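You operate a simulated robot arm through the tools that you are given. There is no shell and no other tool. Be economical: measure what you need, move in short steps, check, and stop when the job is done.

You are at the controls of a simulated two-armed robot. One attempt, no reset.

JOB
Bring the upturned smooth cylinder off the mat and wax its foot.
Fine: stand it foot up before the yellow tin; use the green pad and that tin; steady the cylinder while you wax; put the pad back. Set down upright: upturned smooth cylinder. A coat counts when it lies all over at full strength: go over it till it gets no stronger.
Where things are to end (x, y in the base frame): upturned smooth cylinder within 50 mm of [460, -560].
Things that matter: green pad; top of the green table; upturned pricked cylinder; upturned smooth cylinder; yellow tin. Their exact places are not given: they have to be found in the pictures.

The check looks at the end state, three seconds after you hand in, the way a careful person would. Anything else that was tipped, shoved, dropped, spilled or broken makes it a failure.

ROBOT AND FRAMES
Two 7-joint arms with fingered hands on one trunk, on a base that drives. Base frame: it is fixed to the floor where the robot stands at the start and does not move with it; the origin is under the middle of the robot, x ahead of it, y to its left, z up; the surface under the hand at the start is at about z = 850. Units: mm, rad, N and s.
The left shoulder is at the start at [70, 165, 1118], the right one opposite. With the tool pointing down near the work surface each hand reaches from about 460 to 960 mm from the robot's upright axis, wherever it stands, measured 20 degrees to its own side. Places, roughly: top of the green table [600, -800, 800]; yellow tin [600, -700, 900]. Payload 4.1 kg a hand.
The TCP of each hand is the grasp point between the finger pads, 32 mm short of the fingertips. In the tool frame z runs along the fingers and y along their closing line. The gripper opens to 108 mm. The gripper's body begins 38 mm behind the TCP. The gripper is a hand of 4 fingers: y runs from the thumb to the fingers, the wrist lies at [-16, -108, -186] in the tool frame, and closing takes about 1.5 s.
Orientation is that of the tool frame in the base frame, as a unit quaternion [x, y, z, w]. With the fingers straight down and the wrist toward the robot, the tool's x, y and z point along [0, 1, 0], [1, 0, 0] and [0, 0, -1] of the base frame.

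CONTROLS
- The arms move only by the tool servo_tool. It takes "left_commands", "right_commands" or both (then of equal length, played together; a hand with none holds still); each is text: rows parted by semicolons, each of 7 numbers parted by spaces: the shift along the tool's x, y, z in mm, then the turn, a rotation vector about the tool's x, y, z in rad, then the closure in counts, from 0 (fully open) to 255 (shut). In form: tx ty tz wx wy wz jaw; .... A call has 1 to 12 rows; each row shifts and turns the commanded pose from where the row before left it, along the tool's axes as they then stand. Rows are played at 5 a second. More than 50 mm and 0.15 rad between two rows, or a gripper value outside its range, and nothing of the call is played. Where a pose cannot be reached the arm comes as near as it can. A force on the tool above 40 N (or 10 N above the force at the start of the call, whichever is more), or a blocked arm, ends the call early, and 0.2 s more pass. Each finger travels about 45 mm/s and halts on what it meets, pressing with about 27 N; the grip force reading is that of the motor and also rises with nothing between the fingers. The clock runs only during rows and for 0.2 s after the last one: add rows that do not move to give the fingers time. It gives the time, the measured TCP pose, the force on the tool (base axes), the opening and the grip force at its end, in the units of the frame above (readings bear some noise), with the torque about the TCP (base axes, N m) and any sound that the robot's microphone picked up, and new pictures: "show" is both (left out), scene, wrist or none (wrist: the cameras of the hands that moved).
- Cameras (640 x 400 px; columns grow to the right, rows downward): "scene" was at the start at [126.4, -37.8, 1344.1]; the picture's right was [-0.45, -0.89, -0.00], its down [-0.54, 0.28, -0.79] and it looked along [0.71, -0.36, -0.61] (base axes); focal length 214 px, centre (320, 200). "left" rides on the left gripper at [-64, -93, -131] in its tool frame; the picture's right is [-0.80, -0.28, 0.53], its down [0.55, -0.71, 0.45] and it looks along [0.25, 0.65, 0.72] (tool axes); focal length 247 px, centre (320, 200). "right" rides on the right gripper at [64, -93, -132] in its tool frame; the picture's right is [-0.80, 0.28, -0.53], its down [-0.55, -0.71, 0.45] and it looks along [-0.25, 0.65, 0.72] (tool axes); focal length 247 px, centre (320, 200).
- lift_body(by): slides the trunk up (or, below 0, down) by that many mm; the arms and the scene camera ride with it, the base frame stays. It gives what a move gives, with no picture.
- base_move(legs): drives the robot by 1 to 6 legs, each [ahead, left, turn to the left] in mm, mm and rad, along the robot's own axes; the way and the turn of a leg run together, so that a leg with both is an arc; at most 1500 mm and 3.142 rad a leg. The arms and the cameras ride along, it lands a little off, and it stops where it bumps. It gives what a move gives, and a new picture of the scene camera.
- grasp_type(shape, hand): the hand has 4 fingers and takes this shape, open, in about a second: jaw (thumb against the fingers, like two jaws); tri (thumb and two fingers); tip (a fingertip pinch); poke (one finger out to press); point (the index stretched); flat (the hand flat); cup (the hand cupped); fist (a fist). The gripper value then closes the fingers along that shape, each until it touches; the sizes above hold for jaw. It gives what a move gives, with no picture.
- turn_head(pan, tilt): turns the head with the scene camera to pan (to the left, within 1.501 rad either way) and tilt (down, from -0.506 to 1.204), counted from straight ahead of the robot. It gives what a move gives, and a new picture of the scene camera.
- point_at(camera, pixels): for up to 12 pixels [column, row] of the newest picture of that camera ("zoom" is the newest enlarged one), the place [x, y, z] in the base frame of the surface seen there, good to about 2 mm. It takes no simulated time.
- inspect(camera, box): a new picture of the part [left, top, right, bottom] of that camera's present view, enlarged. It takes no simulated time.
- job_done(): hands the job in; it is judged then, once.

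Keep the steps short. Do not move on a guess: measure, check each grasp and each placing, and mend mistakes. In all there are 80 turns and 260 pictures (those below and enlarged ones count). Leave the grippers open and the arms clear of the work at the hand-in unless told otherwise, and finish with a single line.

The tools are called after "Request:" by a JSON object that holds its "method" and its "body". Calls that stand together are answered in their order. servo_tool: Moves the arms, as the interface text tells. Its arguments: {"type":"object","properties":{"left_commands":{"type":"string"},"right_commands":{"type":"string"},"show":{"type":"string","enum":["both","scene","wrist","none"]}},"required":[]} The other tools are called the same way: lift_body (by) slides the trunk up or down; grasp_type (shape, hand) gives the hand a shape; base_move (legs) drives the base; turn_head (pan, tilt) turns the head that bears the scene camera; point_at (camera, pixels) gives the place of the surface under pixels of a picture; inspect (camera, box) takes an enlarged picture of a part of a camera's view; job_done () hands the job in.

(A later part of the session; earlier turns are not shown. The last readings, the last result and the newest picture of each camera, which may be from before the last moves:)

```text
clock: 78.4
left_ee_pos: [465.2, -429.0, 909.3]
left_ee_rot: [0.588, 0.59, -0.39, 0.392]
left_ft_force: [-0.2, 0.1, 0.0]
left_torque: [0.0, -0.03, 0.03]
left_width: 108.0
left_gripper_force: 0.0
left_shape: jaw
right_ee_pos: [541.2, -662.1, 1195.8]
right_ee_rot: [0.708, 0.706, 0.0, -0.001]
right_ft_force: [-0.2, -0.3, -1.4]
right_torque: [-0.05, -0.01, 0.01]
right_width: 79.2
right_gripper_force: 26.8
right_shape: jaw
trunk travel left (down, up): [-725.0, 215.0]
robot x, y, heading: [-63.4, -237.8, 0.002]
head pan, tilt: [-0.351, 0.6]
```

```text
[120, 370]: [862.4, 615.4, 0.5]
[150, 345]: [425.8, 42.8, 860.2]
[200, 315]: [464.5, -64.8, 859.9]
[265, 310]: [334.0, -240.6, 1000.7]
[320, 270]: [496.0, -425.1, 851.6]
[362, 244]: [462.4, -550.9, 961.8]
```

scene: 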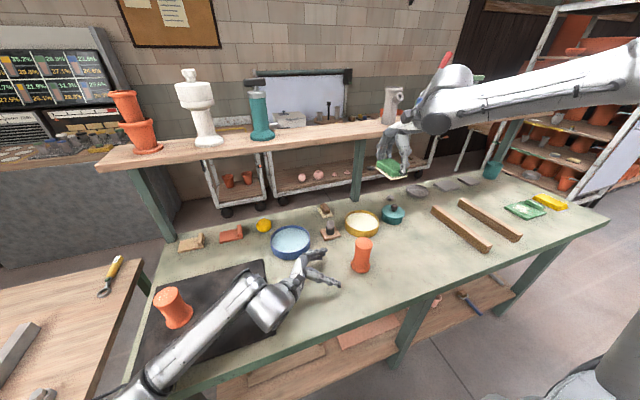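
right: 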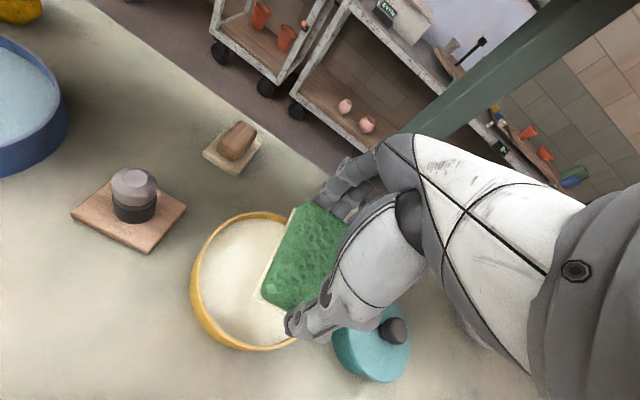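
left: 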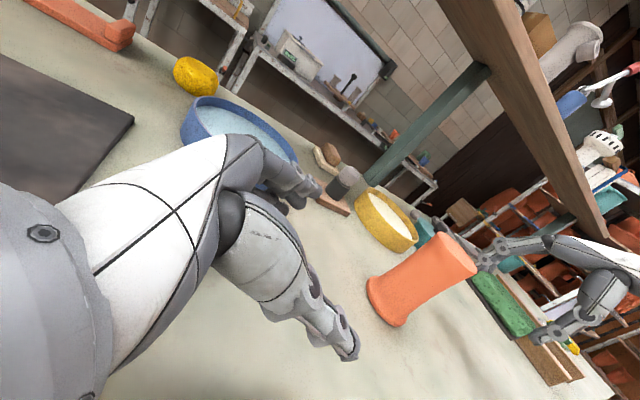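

No contact yet. I check the forearm height over the table edge once more.

Request:
{"method": "point_at", "body": {"camera": "scene", "pixels": [[165, 370], [185, 345], [215, 320], [240, 295], [200, 345]]}}

Request:
{"method": "servo_tool", "body": {"left_commands": "-11.6 0 27.7 0 0 0 0;-11.6 0 27.7 0 0 0 0;0 0 0 0 0 0 0", "show": "both"}}

```text
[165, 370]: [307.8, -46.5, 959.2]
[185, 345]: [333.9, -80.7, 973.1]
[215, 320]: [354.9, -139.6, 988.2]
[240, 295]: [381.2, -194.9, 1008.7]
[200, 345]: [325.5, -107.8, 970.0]
```

```text
clock: 79.2
left_ee_pos: [464.5, -489.4, 909.1]
left_ee_rot: [0.588, 0.589, -0.391, 0.393]
left_ft_force: [0.7, 0.2, 0.4]
left_torque: [0.01, -0.03, -0.03]
left_width: 107.8
left_gripper_force: 0.1
left_shape: jaw
right_ee_pos: [541.6, -660.6, 1197.0]
right_ee_rot: [0.708, 0.706, 0.0, 0.0]
right_ft_force: [-0.1, 0.7, -1.2]
right_torque: [-0.03, -0.01, -0.01]
right_width: 79.2
right_gripper_force: 26.7
right_shape: jaw
trunk travel left (down, up): [-725.0, 215.0]
robot x, y, heading: [-64.3, -236.3, 0.006]
head pan, tilt: [-0.351, 0.6]
```

scene: 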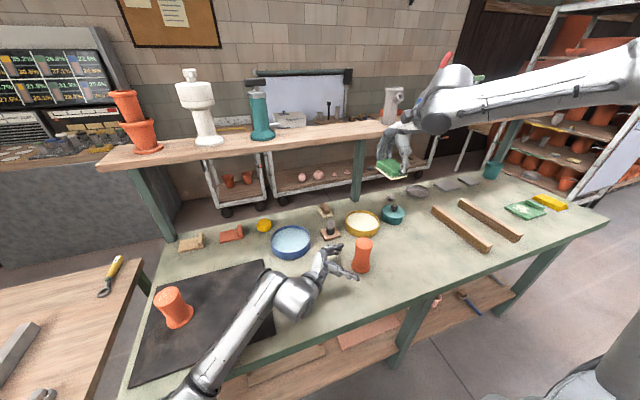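
left: 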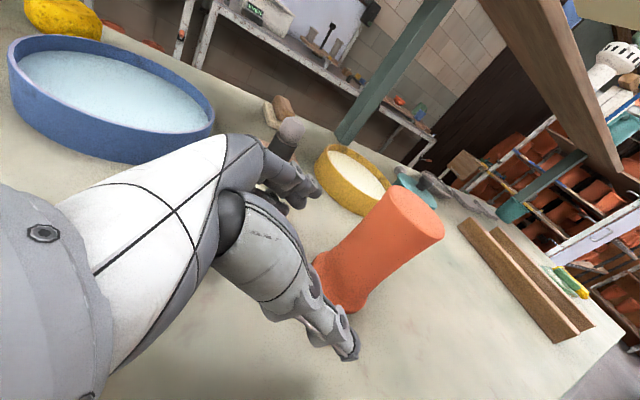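

The cylinder lies between thumb and fingers ahead of the hand. I go the last 66 mm.

Request:
{"method": "servo_tool", "body": {"left_commands": "-8.5 0 20.3 0 0 0 0;-8.5 0 20.3 0 0 0 0;-8.5 0 20.3 0 0 0 0;0 0 0 0 0 0 0", "show": "both"}}

```text
clock: 80.4
left_ee_pos: [496.4, -507.1, 878.4]
left_ee_rot: [0.603, 0.609, -0.343, 0.385]
left_ft_force: [-4.8, -0.9, 16.5]
left_torque: [-0.19, -0.92, -0.09]
left_width: 107.8
left_gripper_force: 0.1
left_shape: jaw
right_ee_pos: [540.2, -661.3, 1196.6]
right_ee_rot: [0.709, 0.706, 0.001, 0.001]
right_ft_force: [0.4, 0.9, -0.8]
right_torque: [0.01, -0.01, 0.01]
right_width: 79.1
right_gripper_force: 26.8
right_shape: jaw
trunk travel left (down, up): [-725.0, 215.0]
robot x, y, heading: [-65.5, -238.9, -0.001]
head pan, tilt: [-0.351, 0.6]
stopped in row 4 (left hand): the arm was blocked; the commanded pose is now the measured one
```

scene: 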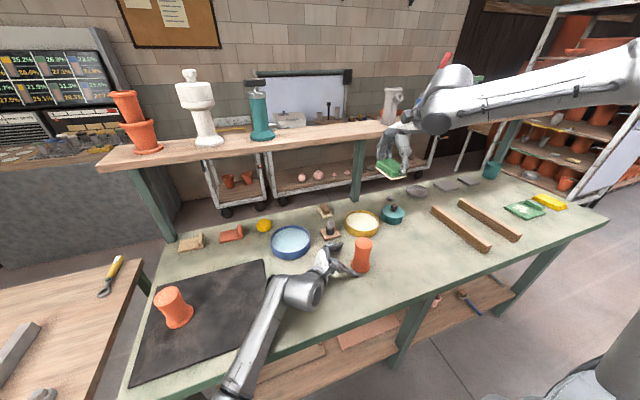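
left: 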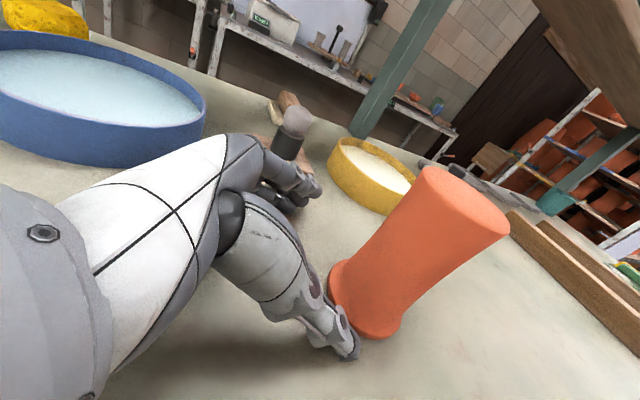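

The left arm swung: its forearm met the table edge again. I back the left hand away to +y with a small lift, then up, and check the cylinder.

Request:
{"method": "servo_tool", "body": {"left_commands": "-14 0 -6 0 0 0 0;8 0 -20 0 0 0 0;11 0 -27 0 0 0 0;11 0 -27 0 0 0 0;-28 0 -12 0 0 0 0;-28 0 -12 0 0 0 0;-28 0 -12 0 0 0 0;-28 0 -12 0 0 0 0;-28 0 -12 0 0 0 0;0 0 0 0 0 0 0", "show": "scene"}}

```text
clock: 82.6
left_ee_pos: [485.4, -443.3, 1052.5]
left_ee_rot: [0.603, 0.61, -0.344, 0.382]
left_ft_force: [0.0, -0.3, -0.2]
left_torque: [-0.01, -0.02, 0.04]
left_width: 107.9
left_gripper_force: 0.1
left_shape: jaw
right_ee_pos: [540.5, -662.0, 1197.3]
right_ee_rot: [0.708, 0.707, 0.001, -0.001]
right_ft_force: [0.1, 0.2, -0.7]
right_torque: [-0.02, 0.01, -0.02]
right_width: 79.2
right_gripper_force: 27.0
right_shape: jaw
trunk travel left (down, up): [-725.0, 215.0]
robot x, y, heading: [-65.2, -239.0, -0.0]
head pan, tilt: [-0.351, 0.6]
```

scene: 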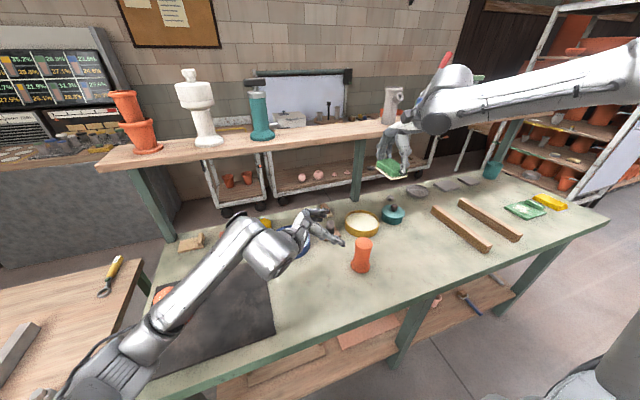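

I raise the left hand more, then drive back 115 and left 90. That way the left forearm can come in from in front of the table instead of lying over its edge.

Request:
{"method": "servo_tool", "body": {"left_commands": "-26 0 -14 0 0 0 0;-26 0 -14 0 0 0 0;-26 0 -14 0 0 0 0;0 0 0 0 0 0 0", "show": "none"}}

Request:
{"method": "base_move", "body": {"legs": [[-115, 90, 0]]}}

Request:
{"method": "lift_body", "body": {"by": -80}}

Request:
{"method": "servo_tool", "body": {"left_commands": "0 0 0 -0.103 0.005 -0.055 0;0 0 0 -0.103 0.005 -0.055 0;0 0 0 -0.103 0.005 -0.055 0;0 0 0 -0.103 0.005 -0.055 0;0 0 0 0 -0.09 0 0;0 0 0 0 -0.085 0 0;0 0 0 0 0 0 0", "show": "scene"}}

```text
clock: 83.6
left_ee_pos: [482.8, -442.9, 1139.4]
left_ee_rot: [0.603, 0.609, -0.345, 0.382]
left_ft_force: [-0.5, 0.2, -0.2]
left_torque: [-0.01, -0.03, 0.0]
left_width: 107.8
left_gripper_force: 0.0
left_shape: jaw
right_ee_pos: [540.9, -662.7, 1196.1]
right_ee_rot: [0.709, 0.705, 0.0, -0.001]
right_ft_force: [0.0, -0.2, -0.1]
right_torque: [0.0, 0.0, 0.0]
right_width: 79.0
right_gripper_force: 26.9
right_shape: jaw
trunk travel left (down, up): [-725.0, 215.0]
robot x, y, heading: [-66.4, -239.8, 0.003]
head pan, tilt: [-0.351, 0.6]
```

```text
clock: 84.9
left_ee_pos: [369.6, -355.2, 1139.7]
left_ee_rot: [0.604, 0.609, -0.345, 0.381]
left_ft_force: [0.5, 0.5, -0.6]
left_torque: [-0.02, 0.01, 0.0]
left_width: 108.0
left_gripper_force: 0.0
left_shape: jaw
right_ee_pos: [428.6, -574.3, 1194.3]
right_ee_rot: [0.709, 0.705, 0.0, 0.0]
right_ft_force: [0.6, -0.5, -1.0]
right_torque: [0.01, 0.01, -0.01]
right_width: 79.0
right_gripper_force: 26.6
right_shape: jaw
trunk travel left (down, up): [-725.0, 215.0]
robot x, y, heading: [-180.3, -150.8, -0.004]
head pan, tilt: [-0.351, 0.6]
```

scene: 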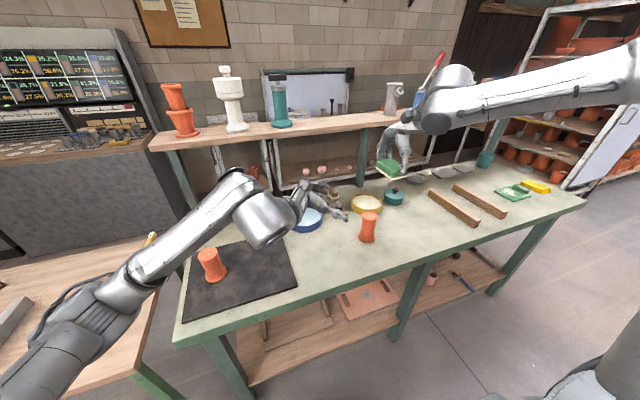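

```text
clock: 86.1
left_ee_pos: [369.6, -354.1, 1060.8]
left_ee_rot: [0.604, 0.609, -0.345, 0.382]
left_ft_force: [-0.2, 0.8, 0.4]
left_torque: [0.02, -0.03, 0.03]
left_width: 108.0
left_gripper_force: 0.1
left_shape: jaw
right_ee_pos: [427.5, -573.5, 1117.3]
right_ee_rot: [0.709, 0.706, 0.001, 0.0]
right_ft_force: [0.0, -0.3, -0.9]
right_torque: [-0.01, 0.01, 0.0]
right_width: 79.1
right_gripper_force: 27.4
right_shape: jaw
trunk travel left (down, up): [-645.0, 295.0]
robot x, y, heading: [-182.5, -147.5, -0.004]
head pan, tilt: [-0.351, 0.6]
```

```text
clock: 87.7
left_ee_pos: [371.3, -354.5, 1059.8]
left_ee_rot: [0.422, 0.691, -0.286, 0.512]
left_ft_force: [0.4, 1.2, -0.1]
left_torque: [0.01, 0.03, -0.02]
left_width: 107.7
left_gripper_force: 0.0
left_shape: jaw
right_ee_pos: [427.8, -573.6, 1116.7]
right_ee_rot: [0.709, 0.705, 0.0, 0.0]
right_ft_force: [0.3, 0.0, 0.2]
right_torque: [0.01, 0.03, 0.03]
right_width: 79.3
right_gripper_force: 27.3
right_shape: jaw
trunk travel left (down, up): [-645.0, 295.0]
robot x, y, heading: [-176.2, -147.0, -0.002]
head pan, tilt: [-0.351, 0.6]
```

scene: 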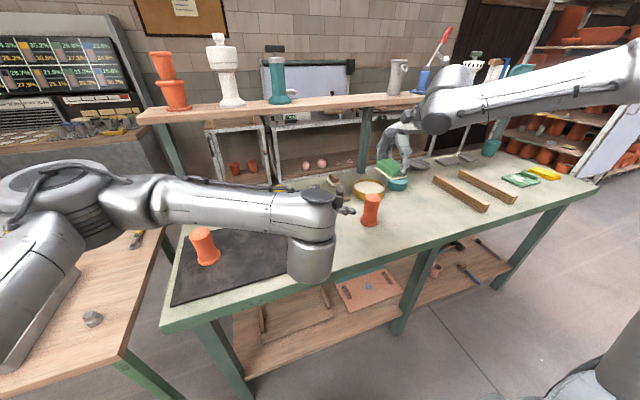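

The left arm now has a raised elbow. I verify the cylinder's place, then bring the left hand to its standoff at (389,-431,908).

Request:
{"method": "point_at", "body": {"camera": "scene", "pixels": [[372, 199], [365, 199], [379, 199], [370, 222], [205, 235]]}}

Request:
{"method": "servo_tool", "body": {"left_commands": "24 -5.3 23.7 0 0 0 0;24 -5.3 23.7 0 0 0 0;24 -5.3 23.7 0 0 0 0;24 -5.3 23.7 0 0 0 0;24 -5.3 23.7 0 0 0 0;0 0 0 0 0 0 0", "show": "both"}}

```text
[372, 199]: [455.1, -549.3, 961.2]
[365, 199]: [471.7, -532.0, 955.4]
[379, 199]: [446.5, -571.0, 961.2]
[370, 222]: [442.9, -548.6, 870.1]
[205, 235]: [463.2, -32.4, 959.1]
```

```text
clock: 89.1
left_ee_pos: [387.3, -430.1, 911.1]
left_ee_rot: [0.423, 0.691, -0.284, 0.513]
left_ft_force: [0.2, -0.2, -1.2]
left_torque: [0.03, 0.03, 0.01]
left_width: 107.7
left_gripper_force: 0.0
left_shape: jaw
right_ee_pos: [427.5, -575.0, 1116.5]
right_ee_rot: [0.709, 0.705, -0.001, 0.0]
right_ft_force: [-0.5, 0.3, 0.7]
right_torque: [-0.02, 0.0, 0.0]
right_width: 79.1
right_gripper_force: 26.9
right_shape: jaw
trunk travel left (down, up): [-645.0, 295.0]
robot x, y, heading: [-177.7, -149.7, -0.007]
head pan, tilt: [-0.351, 0.6]
```

scene: 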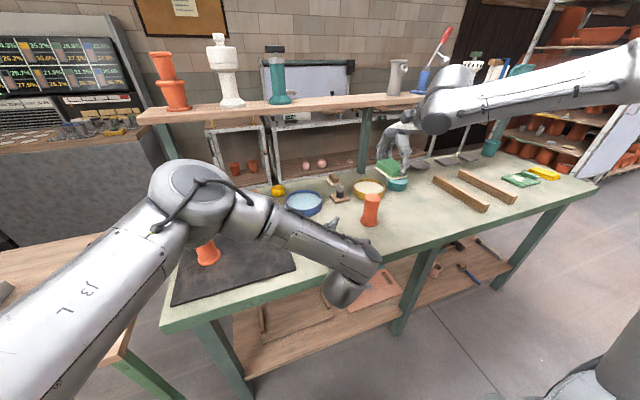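
left: 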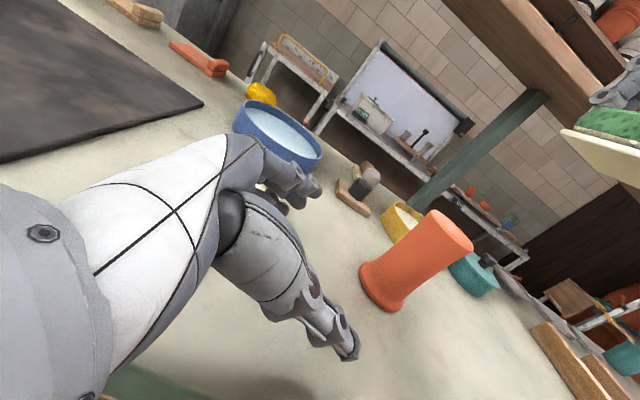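

Reached without contact. I now measure the cylinder's axis precisely.

Request:
{"method": "inspect", "body": {"camera": "scene", "box": [351, 185, 391, 235]}}

Request:
{"method": "point_at", "body": {"camera": "zoom", "pixels": [[320, 90], [280, 90], [360, 90], [320, 60], [320, 110], [320, 180], [320, 280]]}}

```text
8.00 times, centred on (371, 210) of scene
```

zoom: 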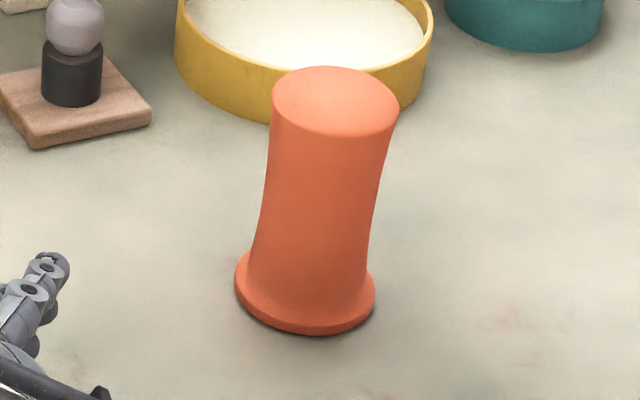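

```text
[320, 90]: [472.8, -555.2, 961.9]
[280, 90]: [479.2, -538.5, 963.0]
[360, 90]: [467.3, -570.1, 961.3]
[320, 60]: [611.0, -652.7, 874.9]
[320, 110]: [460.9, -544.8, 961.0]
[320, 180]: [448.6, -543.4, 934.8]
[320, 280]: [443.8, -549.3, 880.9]
```

The axis is at about (464,-557). I advance two thirds of the way and look.

Request:
{"method": "servo_tool", "body": {"left_commands": "-7.2 1.6 23.6 0 0 0 0;-7.2 1.6 23.6 0 0 0 0;-7.2 1.6 23.6 0 0 0 0;-7.2 1.6 23.6 0 0 0 0;0 0 0 0 0 0 0", "show": "both"}}

```text
clock: 90.3
left_ee_pos: [442.0, -513.9, 905.7]
left_ee_rot: [0.423, 0.69, -0.285, 0.514]
left_ft_force: [0.3, 0.3, 0.0]
left_torque: [0.03, 0.0, 0.03]
left_width: 107.8
left_gripper_force: 0.1
left_shape: jaw
right_ee_pos: [427.3, -573.7, 1117.0]
right_ee_rot: [0.709, 0.705, 0.0, 0.0]
right_ft_force: [-0.2, 0.3, 0.4]
right_torque: [0.02, 0.0, 0.02]
right_width: 78.7
right_gripper_force: 26.9
right_shape: jaw
trunk travel left (down, up): [-645.0, 295.0]
robot x, y, heading: [-179.1, -150.9, -0.001]
head pan, tilt: [-0.351, 0.6]
```

scene: 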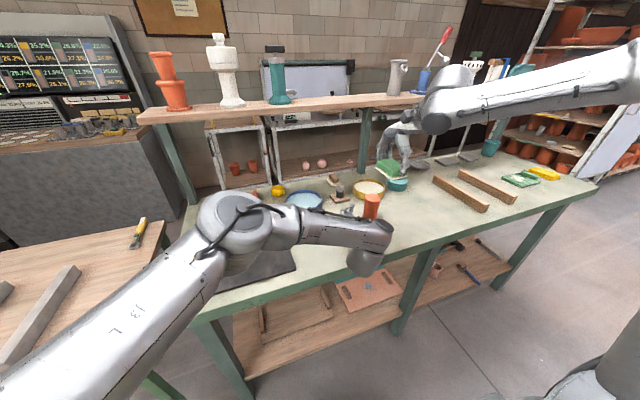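
left: 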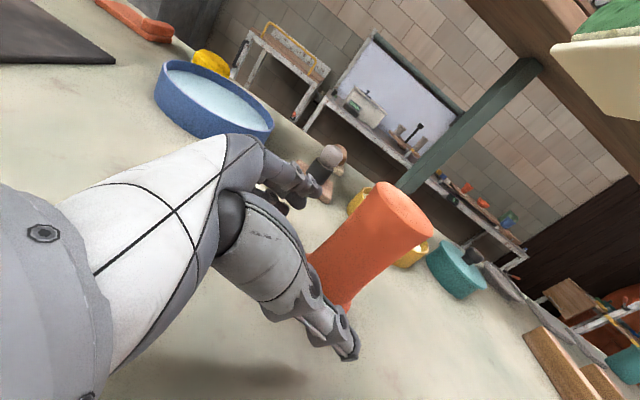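

I check the arm's clearance above the pricked cylinder, then make the last 48 mm.

Request:
{"method": "point_at", "body": {"camera": "scene", "pixels": [[240, 262], [215, 240], [260, 225], [205, 265], [320, 235]]}}

Request:
{"method": "servo_tool", "body": {"left_commands": "-5.7 -0.4 15 0 0 0 0;-5.7 -0.4 15 0 0 0 0;-5 -0.4 13 0 0 0 0;0 0 0 0 0 0 0", "show": "wrist"}}

```text
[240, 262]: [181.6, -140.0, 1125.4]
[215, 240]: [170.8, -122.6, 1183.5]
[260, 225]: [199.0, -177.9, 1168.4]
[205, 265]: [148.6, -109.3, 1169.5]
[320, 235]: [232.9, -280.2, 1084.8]
```

```text
clock: 91.3
left_ee_pos: [462.8, -555.3, 906.7]
left_ee_rot: [0.423, 0.69, -0.285, 0.513]
left_ft_force: [0.6, 0.3, -0.9]
left_torque: [-0.01, 0.0, -0.02]
left_width: 107.9
left_gripper_force: 0.1
left_shape: jaw
right_ee_pos: [428.2, -572.7, 1117.0]
right_ee_rot: [0.709, 0.706, 0.001, -0.001]
right_ft_force: [-0.1, 0.4, -1.6]
right_torque: [-0.01, 0.03, 0.0]
right_width: 79.0
right_gripper_force: 26.8
right_shape: jaw
trunk travel left (down, up): [-645.0, 295.0]
robot x, y, heading: [-178.2, -148.2, -0.007]
head pan, tilt: [-0.351, 0.6]
```

left: 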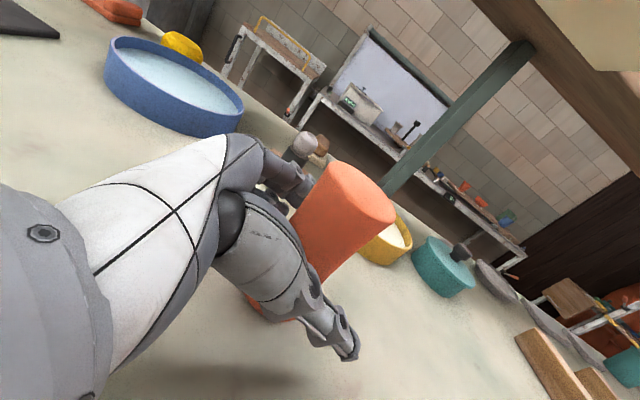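

The cylinder is between the left fingers. I close gently.

Request:
{"method": "servo_tool", "body": {"left_commands": "0 0 0 0 0 0 50;0 0 0 0 0 0 90;0 0 0 0 0 0 120;0 0 0 0 0 0 140;0 0 0 0 0 0 160;0 0 0 0 0 0 180;0 0 0 0 0 0 200;0 0 0 0 0 0 200;0 0 0 0 0 0 200", "show": "both"}}

```text
clock: 93.3
left_ee_pos: [462.9, -553.7, 907.1]
left_ee_rot: [0.422, 0.691, -0.286, 0.513]
left_ft_force: [0.6, -0.7, 0.1]
left_torque: [0.07, -0.03, 0.0]
left_width: 35.9
left_gripper_force: 26.9
left_shape: jaw
right_ee_pos: [428.1, -573.3, 1117.0]
right_ee_rot: [0.709, 0.705, 0.001, -0.001]
right_ft_force: [0.2, 0.3, -0.5]
right_torque: [-0.02, 0.05, 0.01]
right_width: 79.3
right_gripper_force: 26.7
right_shape: jaw
trunk travel left (down, up): [-645.0, 295.0]
robot x, y, heading: [-177.9, -151.1, -0.004]
head pan, tilt: [-0.351, 0.6]
```

scene: 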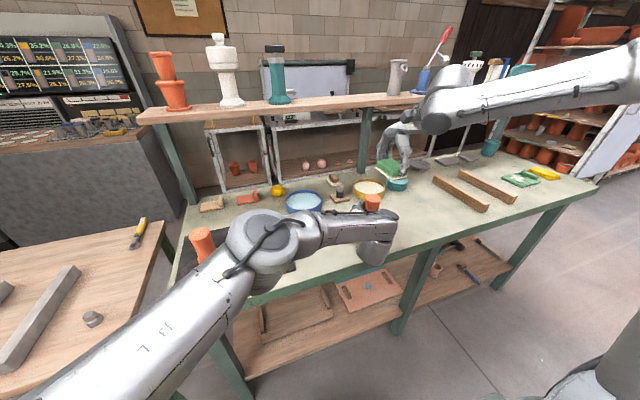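
left: 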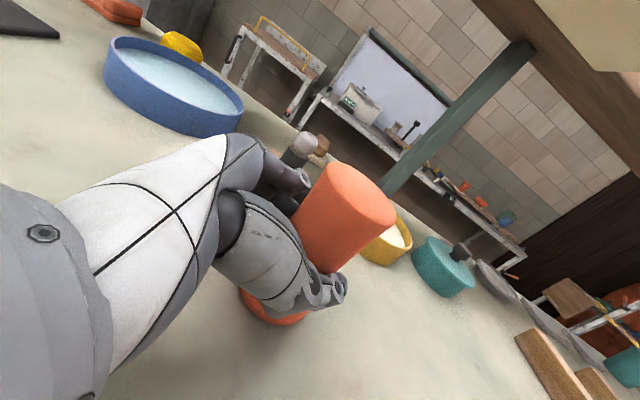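

The cylinder is steadied, at width 36 and force 27. I bring the pad above the foot at (464,-557) and down to about z 1018.

Request:
{"method": "servo_tool", "body": {"right_commands": "16 36 0 0 0 0 150;0 0 35 0 0 0 150;0 0 35 0 0 0 150;0 0 28 0 0 0 150;0 0 0 0 0 0 150", "show": "both"}}

```text
clock: 94.5
left_ee_pos: [462.7, -554.8, 906.8]
left_ee_rot: [0.423, 0.69, -0.285, 0.513]
left_ft_force: [-0.1, -1.2, -0.4]
left_torque: [0.0, -0.01, 0.01]
left_width: 35.6
left_gripper_force: 26.5
left_shape: jaw
right_ee_pos: [463.0, -558.2, 1018.5]
right_ee_rot: [0.709, 0.705, 0.001, 0.0]
right_ft_force: [-0.3, -0.1, -0.6]
right_torque: [0.03, 0.03, 0.01]
right_width: 79.1
right_gripper_force: 26.9
right_shape: jaw
trunk travel left (down, up): [-645.0, 295.0]
robot x, y, heading: [-175.3, -144.4, -0.001]
head pan, tilt: [-0.351, 0.6]
```

scene: 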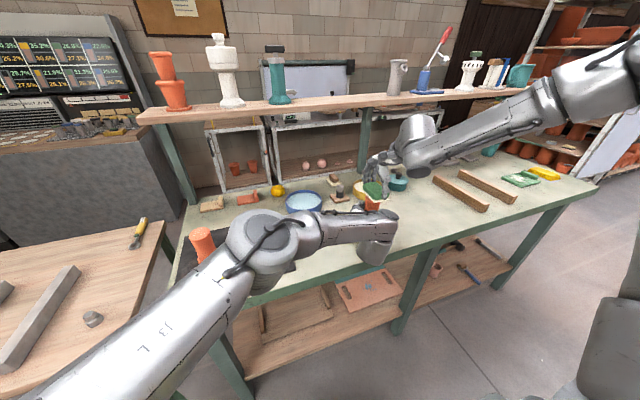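
right: 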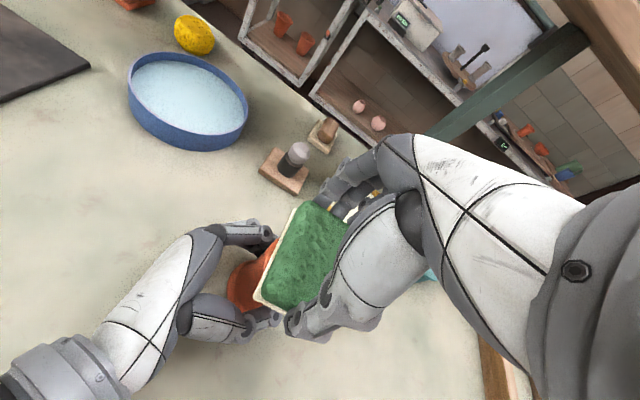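

The pad is over the foot and both hands are clear of each other. I lower it gently to contact.

Request:
{"method": "servo_tool", "body": {"right_commands": "0 0 6 0 0 0 150;0 0 3 0 0 0 150;0 0 2 0 0 0 150;0 0 1 0 0 0 150;0 0 1 0 0 0 150;0 0 0 0 0 0 150", "show": "none"}}

```text
clock: 95.9
left_ee_pos: [461.8, -555.6, 906.3]
left_ee_rot: [0.422, 0.691, -0.285, 0.513]
left_ft_force: [0.4, 0.3, -1.1]
left_torque: [0.04, 0.01, -0.01]
left_width: 35.6
left_gripper_force: 26.6
left_shape: jaw
right_ee_pos: [463.7, -558.2, 1005.3]
right_ee_rot: [0.709, 0.705, 0.001, 0.0]
right_ft_force: [0.2, -0.2, 2.0]
right_torque: [-0.04, 0.0, 0.01]
right_width: 78.8
right_gripper_force: 27.2
right_shape: jaw
trunk travel left (down, up): [-645.0, 295.0]
robot x, y, heading: [-174.4, -148.6, -0.004]
head pan, tilt: [-0.351, 0.6]
```

There is light contact. I press 1 mm more and rub in y and x.

Request:
{"method": "servo_tool", "body": {"right_commands": "0 0 1 0 0 0 150;6 0 0 0 0 0 150;6 0 0 0 0 0 150;-6 6 0 0 0 0 150;-6 0 0 0 0 0 150;-6 0 0 0 0 0 150;-6 0 0 0 0 0 150;6 -6 0 0 0 0 150;6 -6 0 0 0 0 150;6 0 0 0 0 0 150;-6 6 0 0 0 0 150;0 0 0 0 0 0 150", "show": "wrist"}}

```text
clock: 98.5
left_ee_pos: [462.9, -554.3, 907.2]
left_ee_rot: [0.423, 0.691, -0.285, 0.513]
left_ft_force: [7.4, -2.1, -6.5]
left_torque: [0.16, 0.09, 0.14]
left_width: 35.0
left_gripper_force: 27.1
left_shape: jaw
right_ee_pos: [463.2, -556.8, 1004.2]
right_ee_rot: [0.71, 0.705, 0.001, 0.0]
right_ft_force: [-6.6, -0.4, 14.3]
right_torque: [-0.06, 0.5, -0.11]
right_width: 77.8
right_gripper_force: 26.7
right_shape: jaw
trunk travel left (down, up): [-645.0, 295.0]
robot x, y, heading: [-180.0, -150.3, -0.002]
head pan, tilt: [-0.351, 0.6]
```

right: 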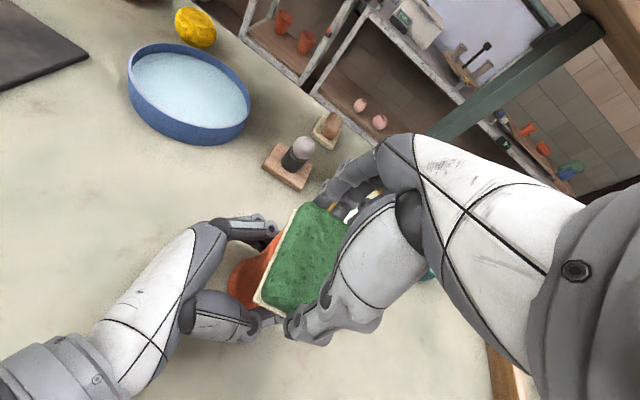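

The contact is 14 N, enough. I ease 1 mm, rub another round, then lift and look at the coat.

Request:
{"method": "servo_tool", "body": {"right_commands": "0 0 -1 0 0 0 150;7 0 0 0 0 0 150;6 0 0 0 0 0 150;-6 6 0 0 0 0 150;-7 0 0 0 0 0 150;-7 0 0 0 0 0 150;-6 -6 0 0 0 0 150;7 -4 0 0 0 0 150;6 4 0 0 0 0 150;0 0 -15 0 0 0 150;0 0 -40 0 0 0 150;0 -45 -15 0 0 0 150", "show": "both"}}

Request:
{"method": "inspect", "body": {"camera": "scene", "box": [340, 175, 410, 225]}}

Request:
{"method": "inspect", "body": {"camera": "left", "box": [280, 130, 440, 260]}}

```text
clock: 101.1
left_ee_pos: [459.9, -555.5, 907.8]
left_ee_rot: [0.424, 0.69, -0.284, 0.513]
left_ft_force: [-0.5, -0.3, 0.8]
left_torque: [0.02, -0.01, 0.05]
left_width: 34.9
left_gripper_force: 27.2
left_shape: jaw
right_ee_pos: [412.7, -558.6, 1075.2]
right_ee_rot: [0.709, 0.705, 0.002, 0.0]
right_ft_force: [-0.6, 0.8, -0.3]
right_torque: [0.01, -0.04, -0.02]
right_width: 78.2
right_gripper_force: 27.3
right_shape: jaw
trunk travel left (down, up): [-645.0, 295.0]
robot x, y, heading: [-180.7, -149.2, -0.001]
head pan, tilt: [-0.351, 0.6]
```

scene: 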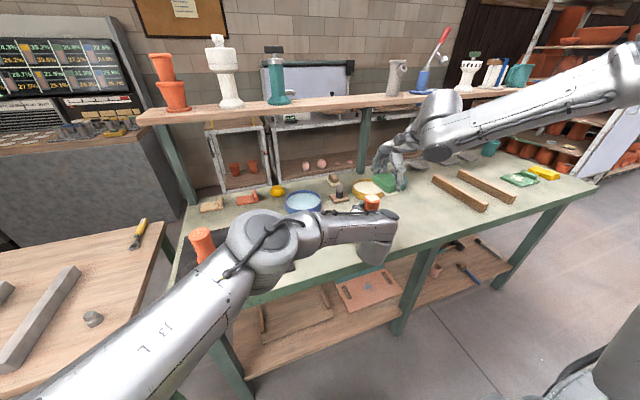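
right: 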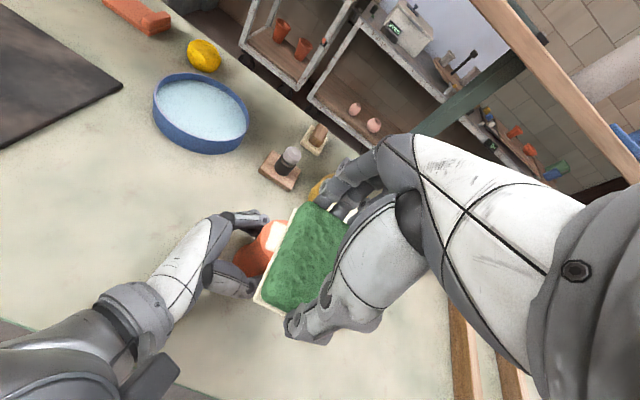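

```text
8.00 times, centred on (375, 200) of scene
```

zoom: 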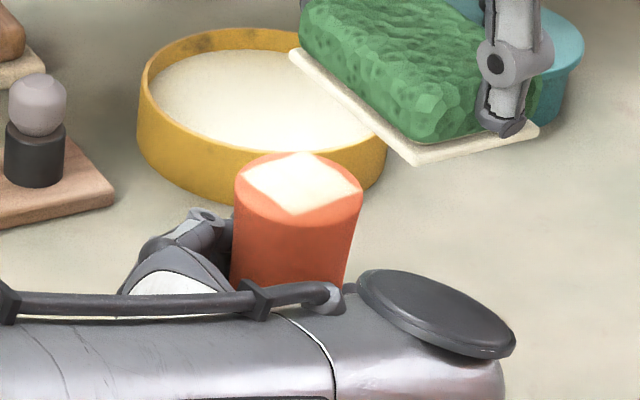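

```text
3.08 times, centred on (360, 195) of left
```

zoom: 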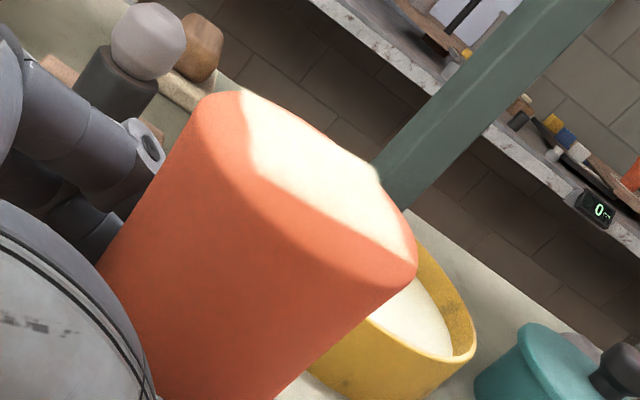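

The coat is a rectangular patch that leaves the margins bare. I measure its corners to plan wider strokes.

Request:
{"method": "inspect", "body": {"camera": "scene", "box": [356, 187, 388, 207]}}

Request:
{"method": "point_at", "body": {"camera": "scene", "pixels": [[366, 197.6], [373.9, 194.5], [379.8, 198.4], [371.6, 201.2], [372, 198], [366.5, 200.5], [377, 201], [372, 202.5]]}}

```text
16.00 times, centred on (372, 197) of scene
```

zoom: 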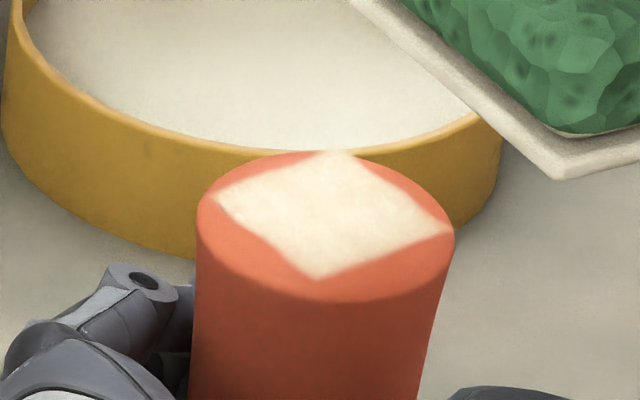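

```text
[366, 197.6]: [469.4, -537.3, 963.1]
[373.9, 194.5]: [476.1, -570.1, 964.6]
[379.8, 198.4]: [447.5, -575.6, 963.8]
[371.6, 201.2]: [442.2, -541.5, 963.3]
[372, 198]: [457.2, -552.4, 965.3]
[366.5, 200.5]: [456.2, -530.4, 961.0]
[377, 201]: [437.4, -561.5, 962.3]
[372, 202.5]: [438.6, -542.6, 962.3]
```

The coat seems to fall from a smaller zone under the pad's middle, so I must carry the pad's centre over the whole foot. I measure the foot's rim and the left wrist's height for clearance.

Request:
{"method": "point_at", "body": {"camera": "zoom", "pixels": [[202, 215], [448, 235], [325, 156], [325, 295], [325, 226], [230, 175], [420, 190], [230, 275], [420, 285]]}}

Request:
{"method": "point_at", "body": {"camera": "scene", "pixels": [[388, 213], [370, 226], [350, 222], [380, 222], [365, 213], [355, 210]]}}

```text
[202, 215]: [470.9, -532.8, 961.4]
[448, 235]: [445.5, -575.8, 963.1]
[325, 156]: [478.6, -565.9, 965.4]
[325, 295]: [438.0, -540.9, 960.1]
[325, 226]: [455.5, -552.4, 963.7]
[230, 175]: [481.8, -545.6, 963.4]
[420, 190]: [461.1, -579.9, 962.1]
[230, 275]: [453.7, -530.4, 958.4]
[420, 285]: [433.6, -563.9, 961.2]
```

```text
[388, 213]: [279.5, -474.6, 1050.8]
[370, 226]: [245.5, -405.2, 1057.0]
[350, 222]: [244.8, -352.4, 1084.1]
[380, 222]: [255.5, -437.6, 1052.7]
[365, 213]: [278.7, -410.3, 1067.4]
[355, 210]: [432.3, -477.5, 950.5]
```

The foot's centre is (458,-554) and its radius about 26. Both arms have clearance. I go back over it and down to contact.

Request:
{"method": "servo_tool", "body": {"right_commands": "4 45 0 0 0 0 150;0 0 40 0 0 0 150;0 0 25 0 0 0 150;0 0 3 0 0 0 150;0 0 1 0 0 0 150;0 0 1 0 0 0 150;0 0 0 0 0 0 150", "show": "none"}}

```text
clock: 102.7
left_ee_pos: [463.1, -555.4, 906.9]
left_ee_rot: [0.423, 0.69, -0.285, 0.513]
left_ft_force: [-0.4, -0.7, 1.2]
left_torque: [0.05, 0.03, 0.0]
left_width: 34.8
left_gripper_force: 27.1
left_shape: jaw
right_ee_pos: [462.7, -554.3, 1005.6]
right_ee_rot: [0.709, 0.705, 0.0, -0.001]
right_ft_force: [1.0, -0.2, -0.9]
right_torque: [0.03, 0.02, -0.02]
right_width: 78.5
right_gripper_force: 26.9
right_shape: jaw
trunk travel left (down, up): [-645.0, 295.0]
robot x, y, heading: [-175.0, -147.8, 0.0]
head pan, tilt: [-0.351, 0.6]
```

No contact yet. I press 2 mm more and make long strokes over the near half.

Request:
{"method": "servo_tool", "body": {"right_commands": "0 0 2 0 0 0 150;11 -2 0 0 0 0 150;11 0 0 0 0 0 150;-3 -10 0 0 0 0 150;-12 0 0 0 0 0 150;-12 0 0 0 0 0 150;-12 0 0 0 0 0 150;5 -9 0 0 0 0 150;11 0 0 0 0 0 150;11 0 0 0 0 0 150;-10 -3 0 0 0 0 150;0 0 0 0 0 0 150", "show": "wrist"}}

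```text
clock: 105.3
left_ee_pos: [462.1, -555.3, 907.6]
left_ee_rot: [0.422, 0.691, -0.286, 0.512]
left_ft_force: [0.7, -6.6, -4.2]
left_torque: [0.17, -0.05, 0.07]
left_width: 34.0
left_gripper_force: 27.4
left_shape: jaw
right_ee_pos: [440.2, -554.1, 1004.8]
right_ee_rot: [0.709, 0.706, 0.0, 0.0]
right_ft_force: [1.5, 4.8, 10.5]
right_torque: [0.2, -0.17, 0.1]
right_width: 78.7
right_gripper_force: 27.3
right_shape: jaw
trunk travel left (down, up): [-645.0, 295.0]
robot x, y, heading: [-177.6, -145.7, -0.006]
head pan, tilt: [-0.351, 0.6]
```

right: 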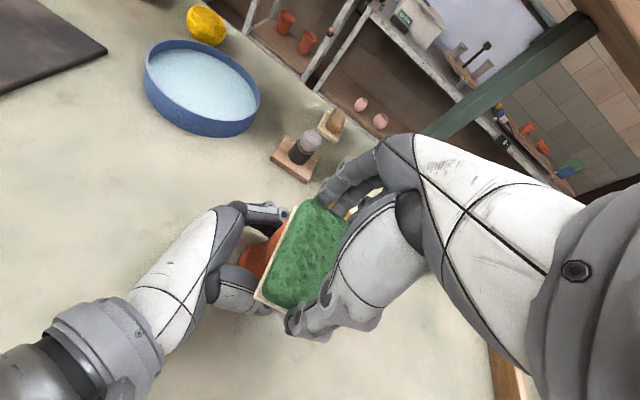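

Force about 10 N, as wanted. Now I cover the far half, and then lift and look.

Request:
{"method": "servo_tool", "body": {"right_commands": "12 6 0 0 0 0 150;10 12 0 0 0 0 150;-2 14 0 0 0 0 150;-14 0 0 0 0 0 150;-13 0 0 0 0 0 150;-13 0 0 0 0 0 150;8 10 0 0 0 0 150;11 0 0 0 0 0 150;11 0 0 0 0 0 150;-10 0 0 0 0 0 150;0 0 0 0 0 0 150", "show": "none"}}

Request:
{"method": "servo_tool", "body": {"right_commands": "0 0 -15 0 0 0 150;0 0 -40 0 0 0 150;-20 -40 -10 0 0 0 150;-40 0 0 0 0 0 150;0 0 0 0 0 0 150", "show": "scene"}}

Request:
{"method": "inspect", "body": {"camera": "scene", "box": [356, 187, 388, 207]}}

Request:
{"method": "inspect", "body": {"camera": "left", "box": [280, 130, 440, 260]}}

```text
clock: 107.7
left_ee_pos: [461.5, -555.0, 907.6]
left_ee_rot: [0.423, 0.689, -0.286, 0.513]
left_ft_force: [7.7, -0.2, -4.9]
left_torque: [0.1, 0.05, -0.1]
left_width: 33.6
left_gripper_force: 27.2
left_shape: jaw
right_ee_pos: [481.8, -554.3, 1003.9]
right_ee_rot: [0.709, 0.705, 0.001, 0.0]
right_ft_force: [-3.4, -1.9, 14.5]
right_torque: [-0.12, 0.36, 0.02]
right_width: 77.8
right_gripper_force: 26.9
right_shape: jaw
trunk travel left (down, up): [-645.0, 295.0]
robot x, y, heading: [-176.8, -150.2, 0.0]
head pan, tilt: [-0.351, 0.6]
```

```text
clock: 108.9
left_ee_pos: [462.4, -554.8, 908.3]
left_ee_rot: [0.422, 0.691, -0.285, 0.513]
left_ft_force: [-0.4, 0.3, -1.6]
left_torque: [-0.03, -0.02, -0.01]
left_width: 33.0
left_gripper_force: 26.8
left_shape: jaw
right_ee_pos: [443.8, -613.7, 1070.8]
right_ee_rot: [0.709, 0.705, 0.0, 0.0]
right_ft_force: [-0.5, 0.6, -0.7]
right_torque: [0.01, -0.04, 0.01]
right_width: 78.3
right_gripper_force: 27.0
right_shape: jaw
trunk travel left (down, up): [-645.0, 295.0]
robot x, y, heading: [-177.3, -149.9, -0.001]
head pan, tilt: [-0.351, 0.6]
```

scene: 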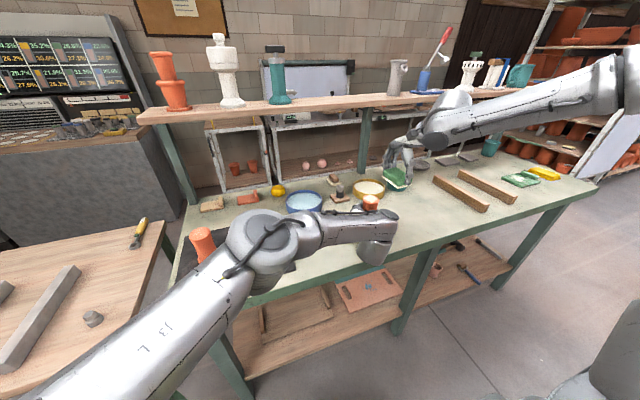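

```text
16.00 times, centred on (372, 197) of scene
```

zoom: 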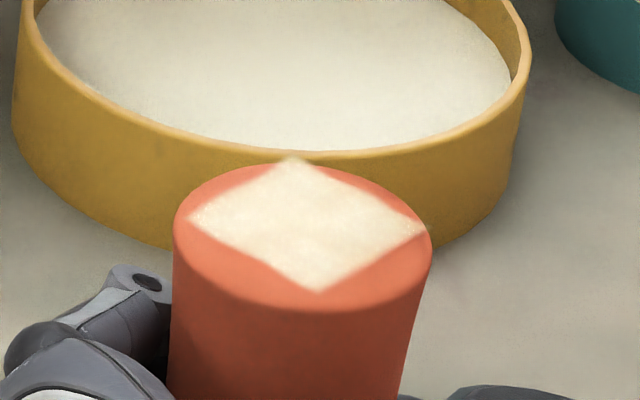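

```text
3.08 times, centred on (360, 195) of left
```

zoom: 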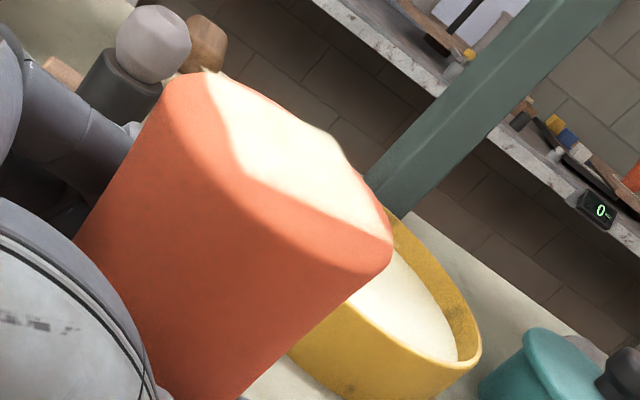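

The square patch did not grow, and its corners already touch the rim, so it is the coat's whole field. The cylinder seems to have shifted slightly in the left grip, so I check its top and base.

Request:
{"method": "point_at", "body": {"camera": "scene", "pixels": [[363.3, 198.5], [378.2, 199], [371, 194.8], [371, 203.3], [370.5, 199], [364, 204], [376, 205.5]]}}

Request:
{"method": "inspect", "body": {"camera": "right", "box": [150, 150, 350, 350]}}

```text
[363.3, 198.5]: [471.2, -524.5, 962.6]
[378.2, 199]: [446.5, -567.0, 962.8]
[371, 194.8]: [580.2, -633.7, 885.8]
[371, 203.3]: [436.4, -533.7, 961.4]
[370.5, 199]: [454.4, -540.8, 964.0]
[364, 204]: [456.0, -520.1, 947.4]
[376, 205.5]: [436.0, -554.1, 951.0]
```

```text
2.00 times, centred on (250, 250) of right
```

zoom: 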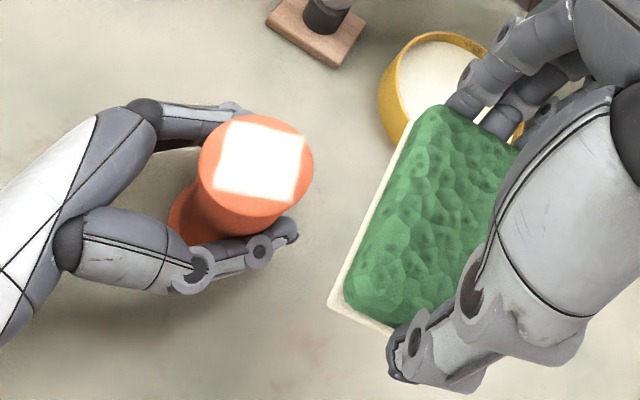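

The top is still level at z≈962, and the cylinder only slid about 8 mm toward the palm, well within tolerance. I do another pass, centred at (459,-546), to be sure of full strength.

Request:
{"method": "servo_tool", "body": {"right_commands": "33 8 0 0 0 0 150;33 8 0 0 0 0 150;0 0 40 0 0 0 150;0 0 23 0 0 0 150;0 0 2 0 0 0 150;0 0 1.5 0 0 0 150;8 0 0 0 0 0 150;-8 8 0 0 0 0 150;-8 0 0 0 0 0 150;0 -8 0 0 0 0 150;8 -8 0 0 0 0 150;0 8 0 0 0 0 150", "show": "none"}}

Request:
{"method": "servo_tool", "body": {"right_commands": "8 0 0 0 0 0 150;0 8 0 0 0 0 150;-8 0 0 0 0 0 150;-8 0 0 0 0 0 150;0 -8 0 0 0 0 150;0 -8 0 0 0 0 150;8 0 0 0 0 0 150;8 0 0 0 0 0 150;-8 8 0 0 0 0 150;0 0 0 0 0 0 150", "show": "none"}}

Request:
{"method": "servo_tool", "body": {"right_commands": "0 0 -15 0 0 0 150;0 0 -40 0 0 0 150;-30 -20 -10 0 0 0 150;-40 0 0 0 0 0 150;0 0 0 0 0 0 150", "show": "scene"}}

Request:
{"method": "inspect", "body": {"camera": "scene", "box": [356, 187, 388, 207]}}

Request:
{"method": "inspect", "body": {"camera": "right", "box": [150, 150, 350, 350]}}

```text
clock: 111.5
left_ee_pos: [461.0, -554.3, 907.8]
left_ee_rot: [0.423, 0.69, -0.285, 0.513]
left_ft_force: [2.7, 1.2, -10.4]
left_torque: [-0.04, 0.1, 0.03]
left_width: 32.0
left_gripper_force: 26.6
left_shape: jaw
right_ee_pos: [457.3, -549.2, 1003.3]
right_ee_rot: [0.71, 0.705, 0.0, 0.001]
right_ft_force: [-5.2, -2.7, 19.5]
right_torque: [-0.16, 0.33, -0.01]
right_width: 78.1
right_gripper_force: 27.0
right_shape: jaw
trunk travel left (down, up): [-645.0, 295.0]
robot x, y, heading: [-178.0, -147.3, -0.004]
head pan, tilt: [-0.351, 0.6]
```

```text
clock: 113.7
left_ee_pos: [462.5, -555.1, 906.8]
left_ee_rot: [0.423, 0.69, -0.285, 0.514]
left_ft_force: [6.2, -3.9, -5.9]
left_torque: [0.02, -0.01, 0.03]
left_width: 31.4
left_gripper_force: 27.2
left_shape: jaw
right_ee_pos: [457.6, -548.2, 1004.1]
right_ee_rot: [0.709, 0.706, 0.0, -0.001]
right_ft_force: [-5.4, 2.7, 10.7]
right_torque: [0.09, 0.37, -0.04]
right_width: 77.2
right_gripper_force: 27.2
right_shape: jaw
trunk travel left (down, up): [-645.0, 295.0]
robot x, y, heading: [-181.8, -152.8, -0.003]
head pan, tilt: [-0.351, 0.6]
```

```text
clock: 114.9
left_ee_pos: [462.7, -555.9, 907.0]
left_ee_rot: [0.422, 0.691, -0.285, 0.513]
left_ft_force: [-0.6, 0.3, -0.6]
left_torque: [-0.07, -0.05, 0.02]
left_width: 31.7
left_gripper_force: 26.8
left_shape: jaw
right_ee_pos: [437.1, -615.1, 1067.2]
right_ee_rot: [0.709, 0.705, 0.001, 0.0]
right_ft_force: [-0.1, -0.1, -1.0]
right_torque: [0.01, 0.01, 0.0]
right_width: 78.3
right_gripper_force: 26.5
right_shape: jaw
trunk travel left (down, up): [-645.0, 295.0]
robot x, y, heading: [-179.8, -147.1, -0.005]
head pan, tilt: [-0.351, 0.6]
```

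scene: 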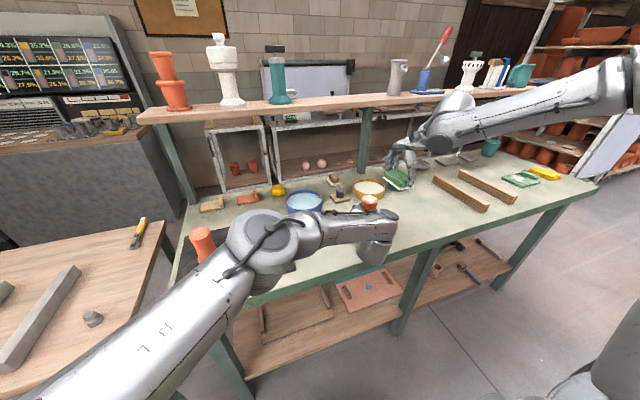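

```text
16.00 times, centred on (372, 197) of scene
```

zoom: 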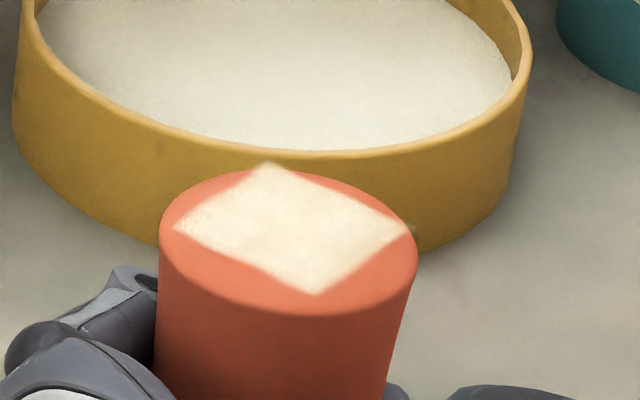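

```text
2.00 times, centred on (250, 250) of right
```

zoom: 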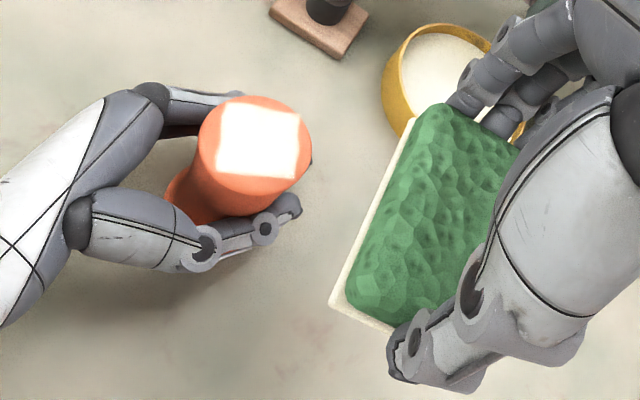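

The coat is uniform and unchanged from the last pass. I move the pad hand aside and up first. Then I open the left hand and back it straight out along its fingers.

Request:
{"method": "servo_tool", "body": {"left_commands": "0 0 0 0 0 0 150;0 0 0 0 0 0 110;0 0 0 0 0 0 60;0 0 0 0 0 0 0;0 0 0 0 0 0 0;0 0 0 0 0 0 0;0 0 0 0 0 0 0;0 0 0 0 0 0 0", "right_commands": "-30 0 -10 0 0 0 150;-30 0 0 0 0 0 150;-30 0 0 0 0 0 150;0 0 0 0 0 0 150;0 0 0 0 0 0 150;0 0 0 0 0 0 150;0 0 0 0 0 0 150;0 0 0 0 0 0 150", "show": "both"}}

```text
clock: 116.7
left_ee_pos: [463.7, -555.1, 907.8]
left_ee_rot: [0.422, 0.691, -0.285, 0.513]
left_ft_force: [0.5, 0.0, -0.2]
left_torque: [-0.03, -0.01, -0.04]
left_width: 107.7
left_gripper_force: 0.1
left_shape: jaw
right_ee_pos: [438.7, -708.0, 1077.1]
right_ee_rot: [0.709, 0.705, 0.0, 0.0]
right_ft_force: [-0.1, -0.6, 0.1]
right_torque: [0.01, 0.02, 0.0]
right_width: 78.4
right_gripper_force: 26.7
right_shape: jaw
trunk travel left (down, up): [-645.0, 295.0]
robot x, y, heading: [-178.9, -150.4, -0.003]
head pan, tilt: [-0.351, 0.6]
```

scene: 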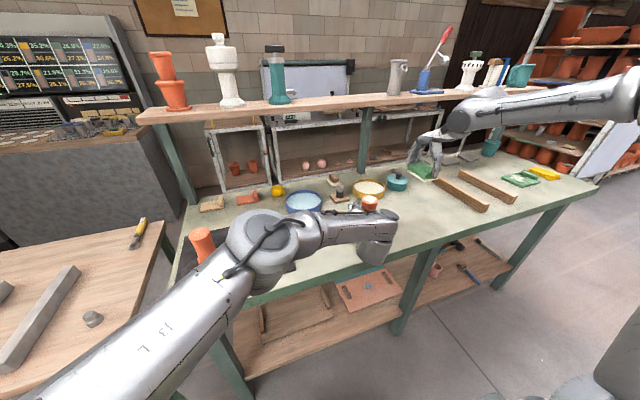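
right: 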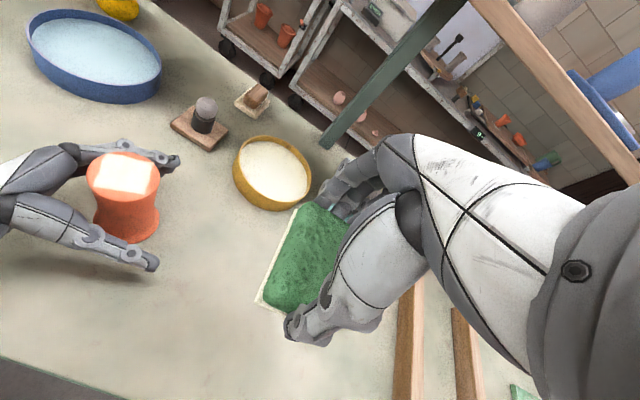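
left: 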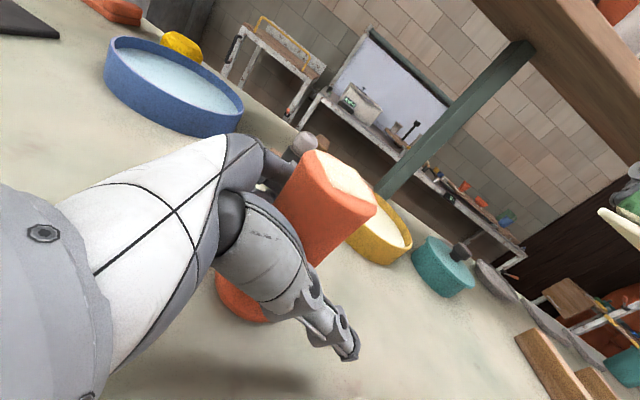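

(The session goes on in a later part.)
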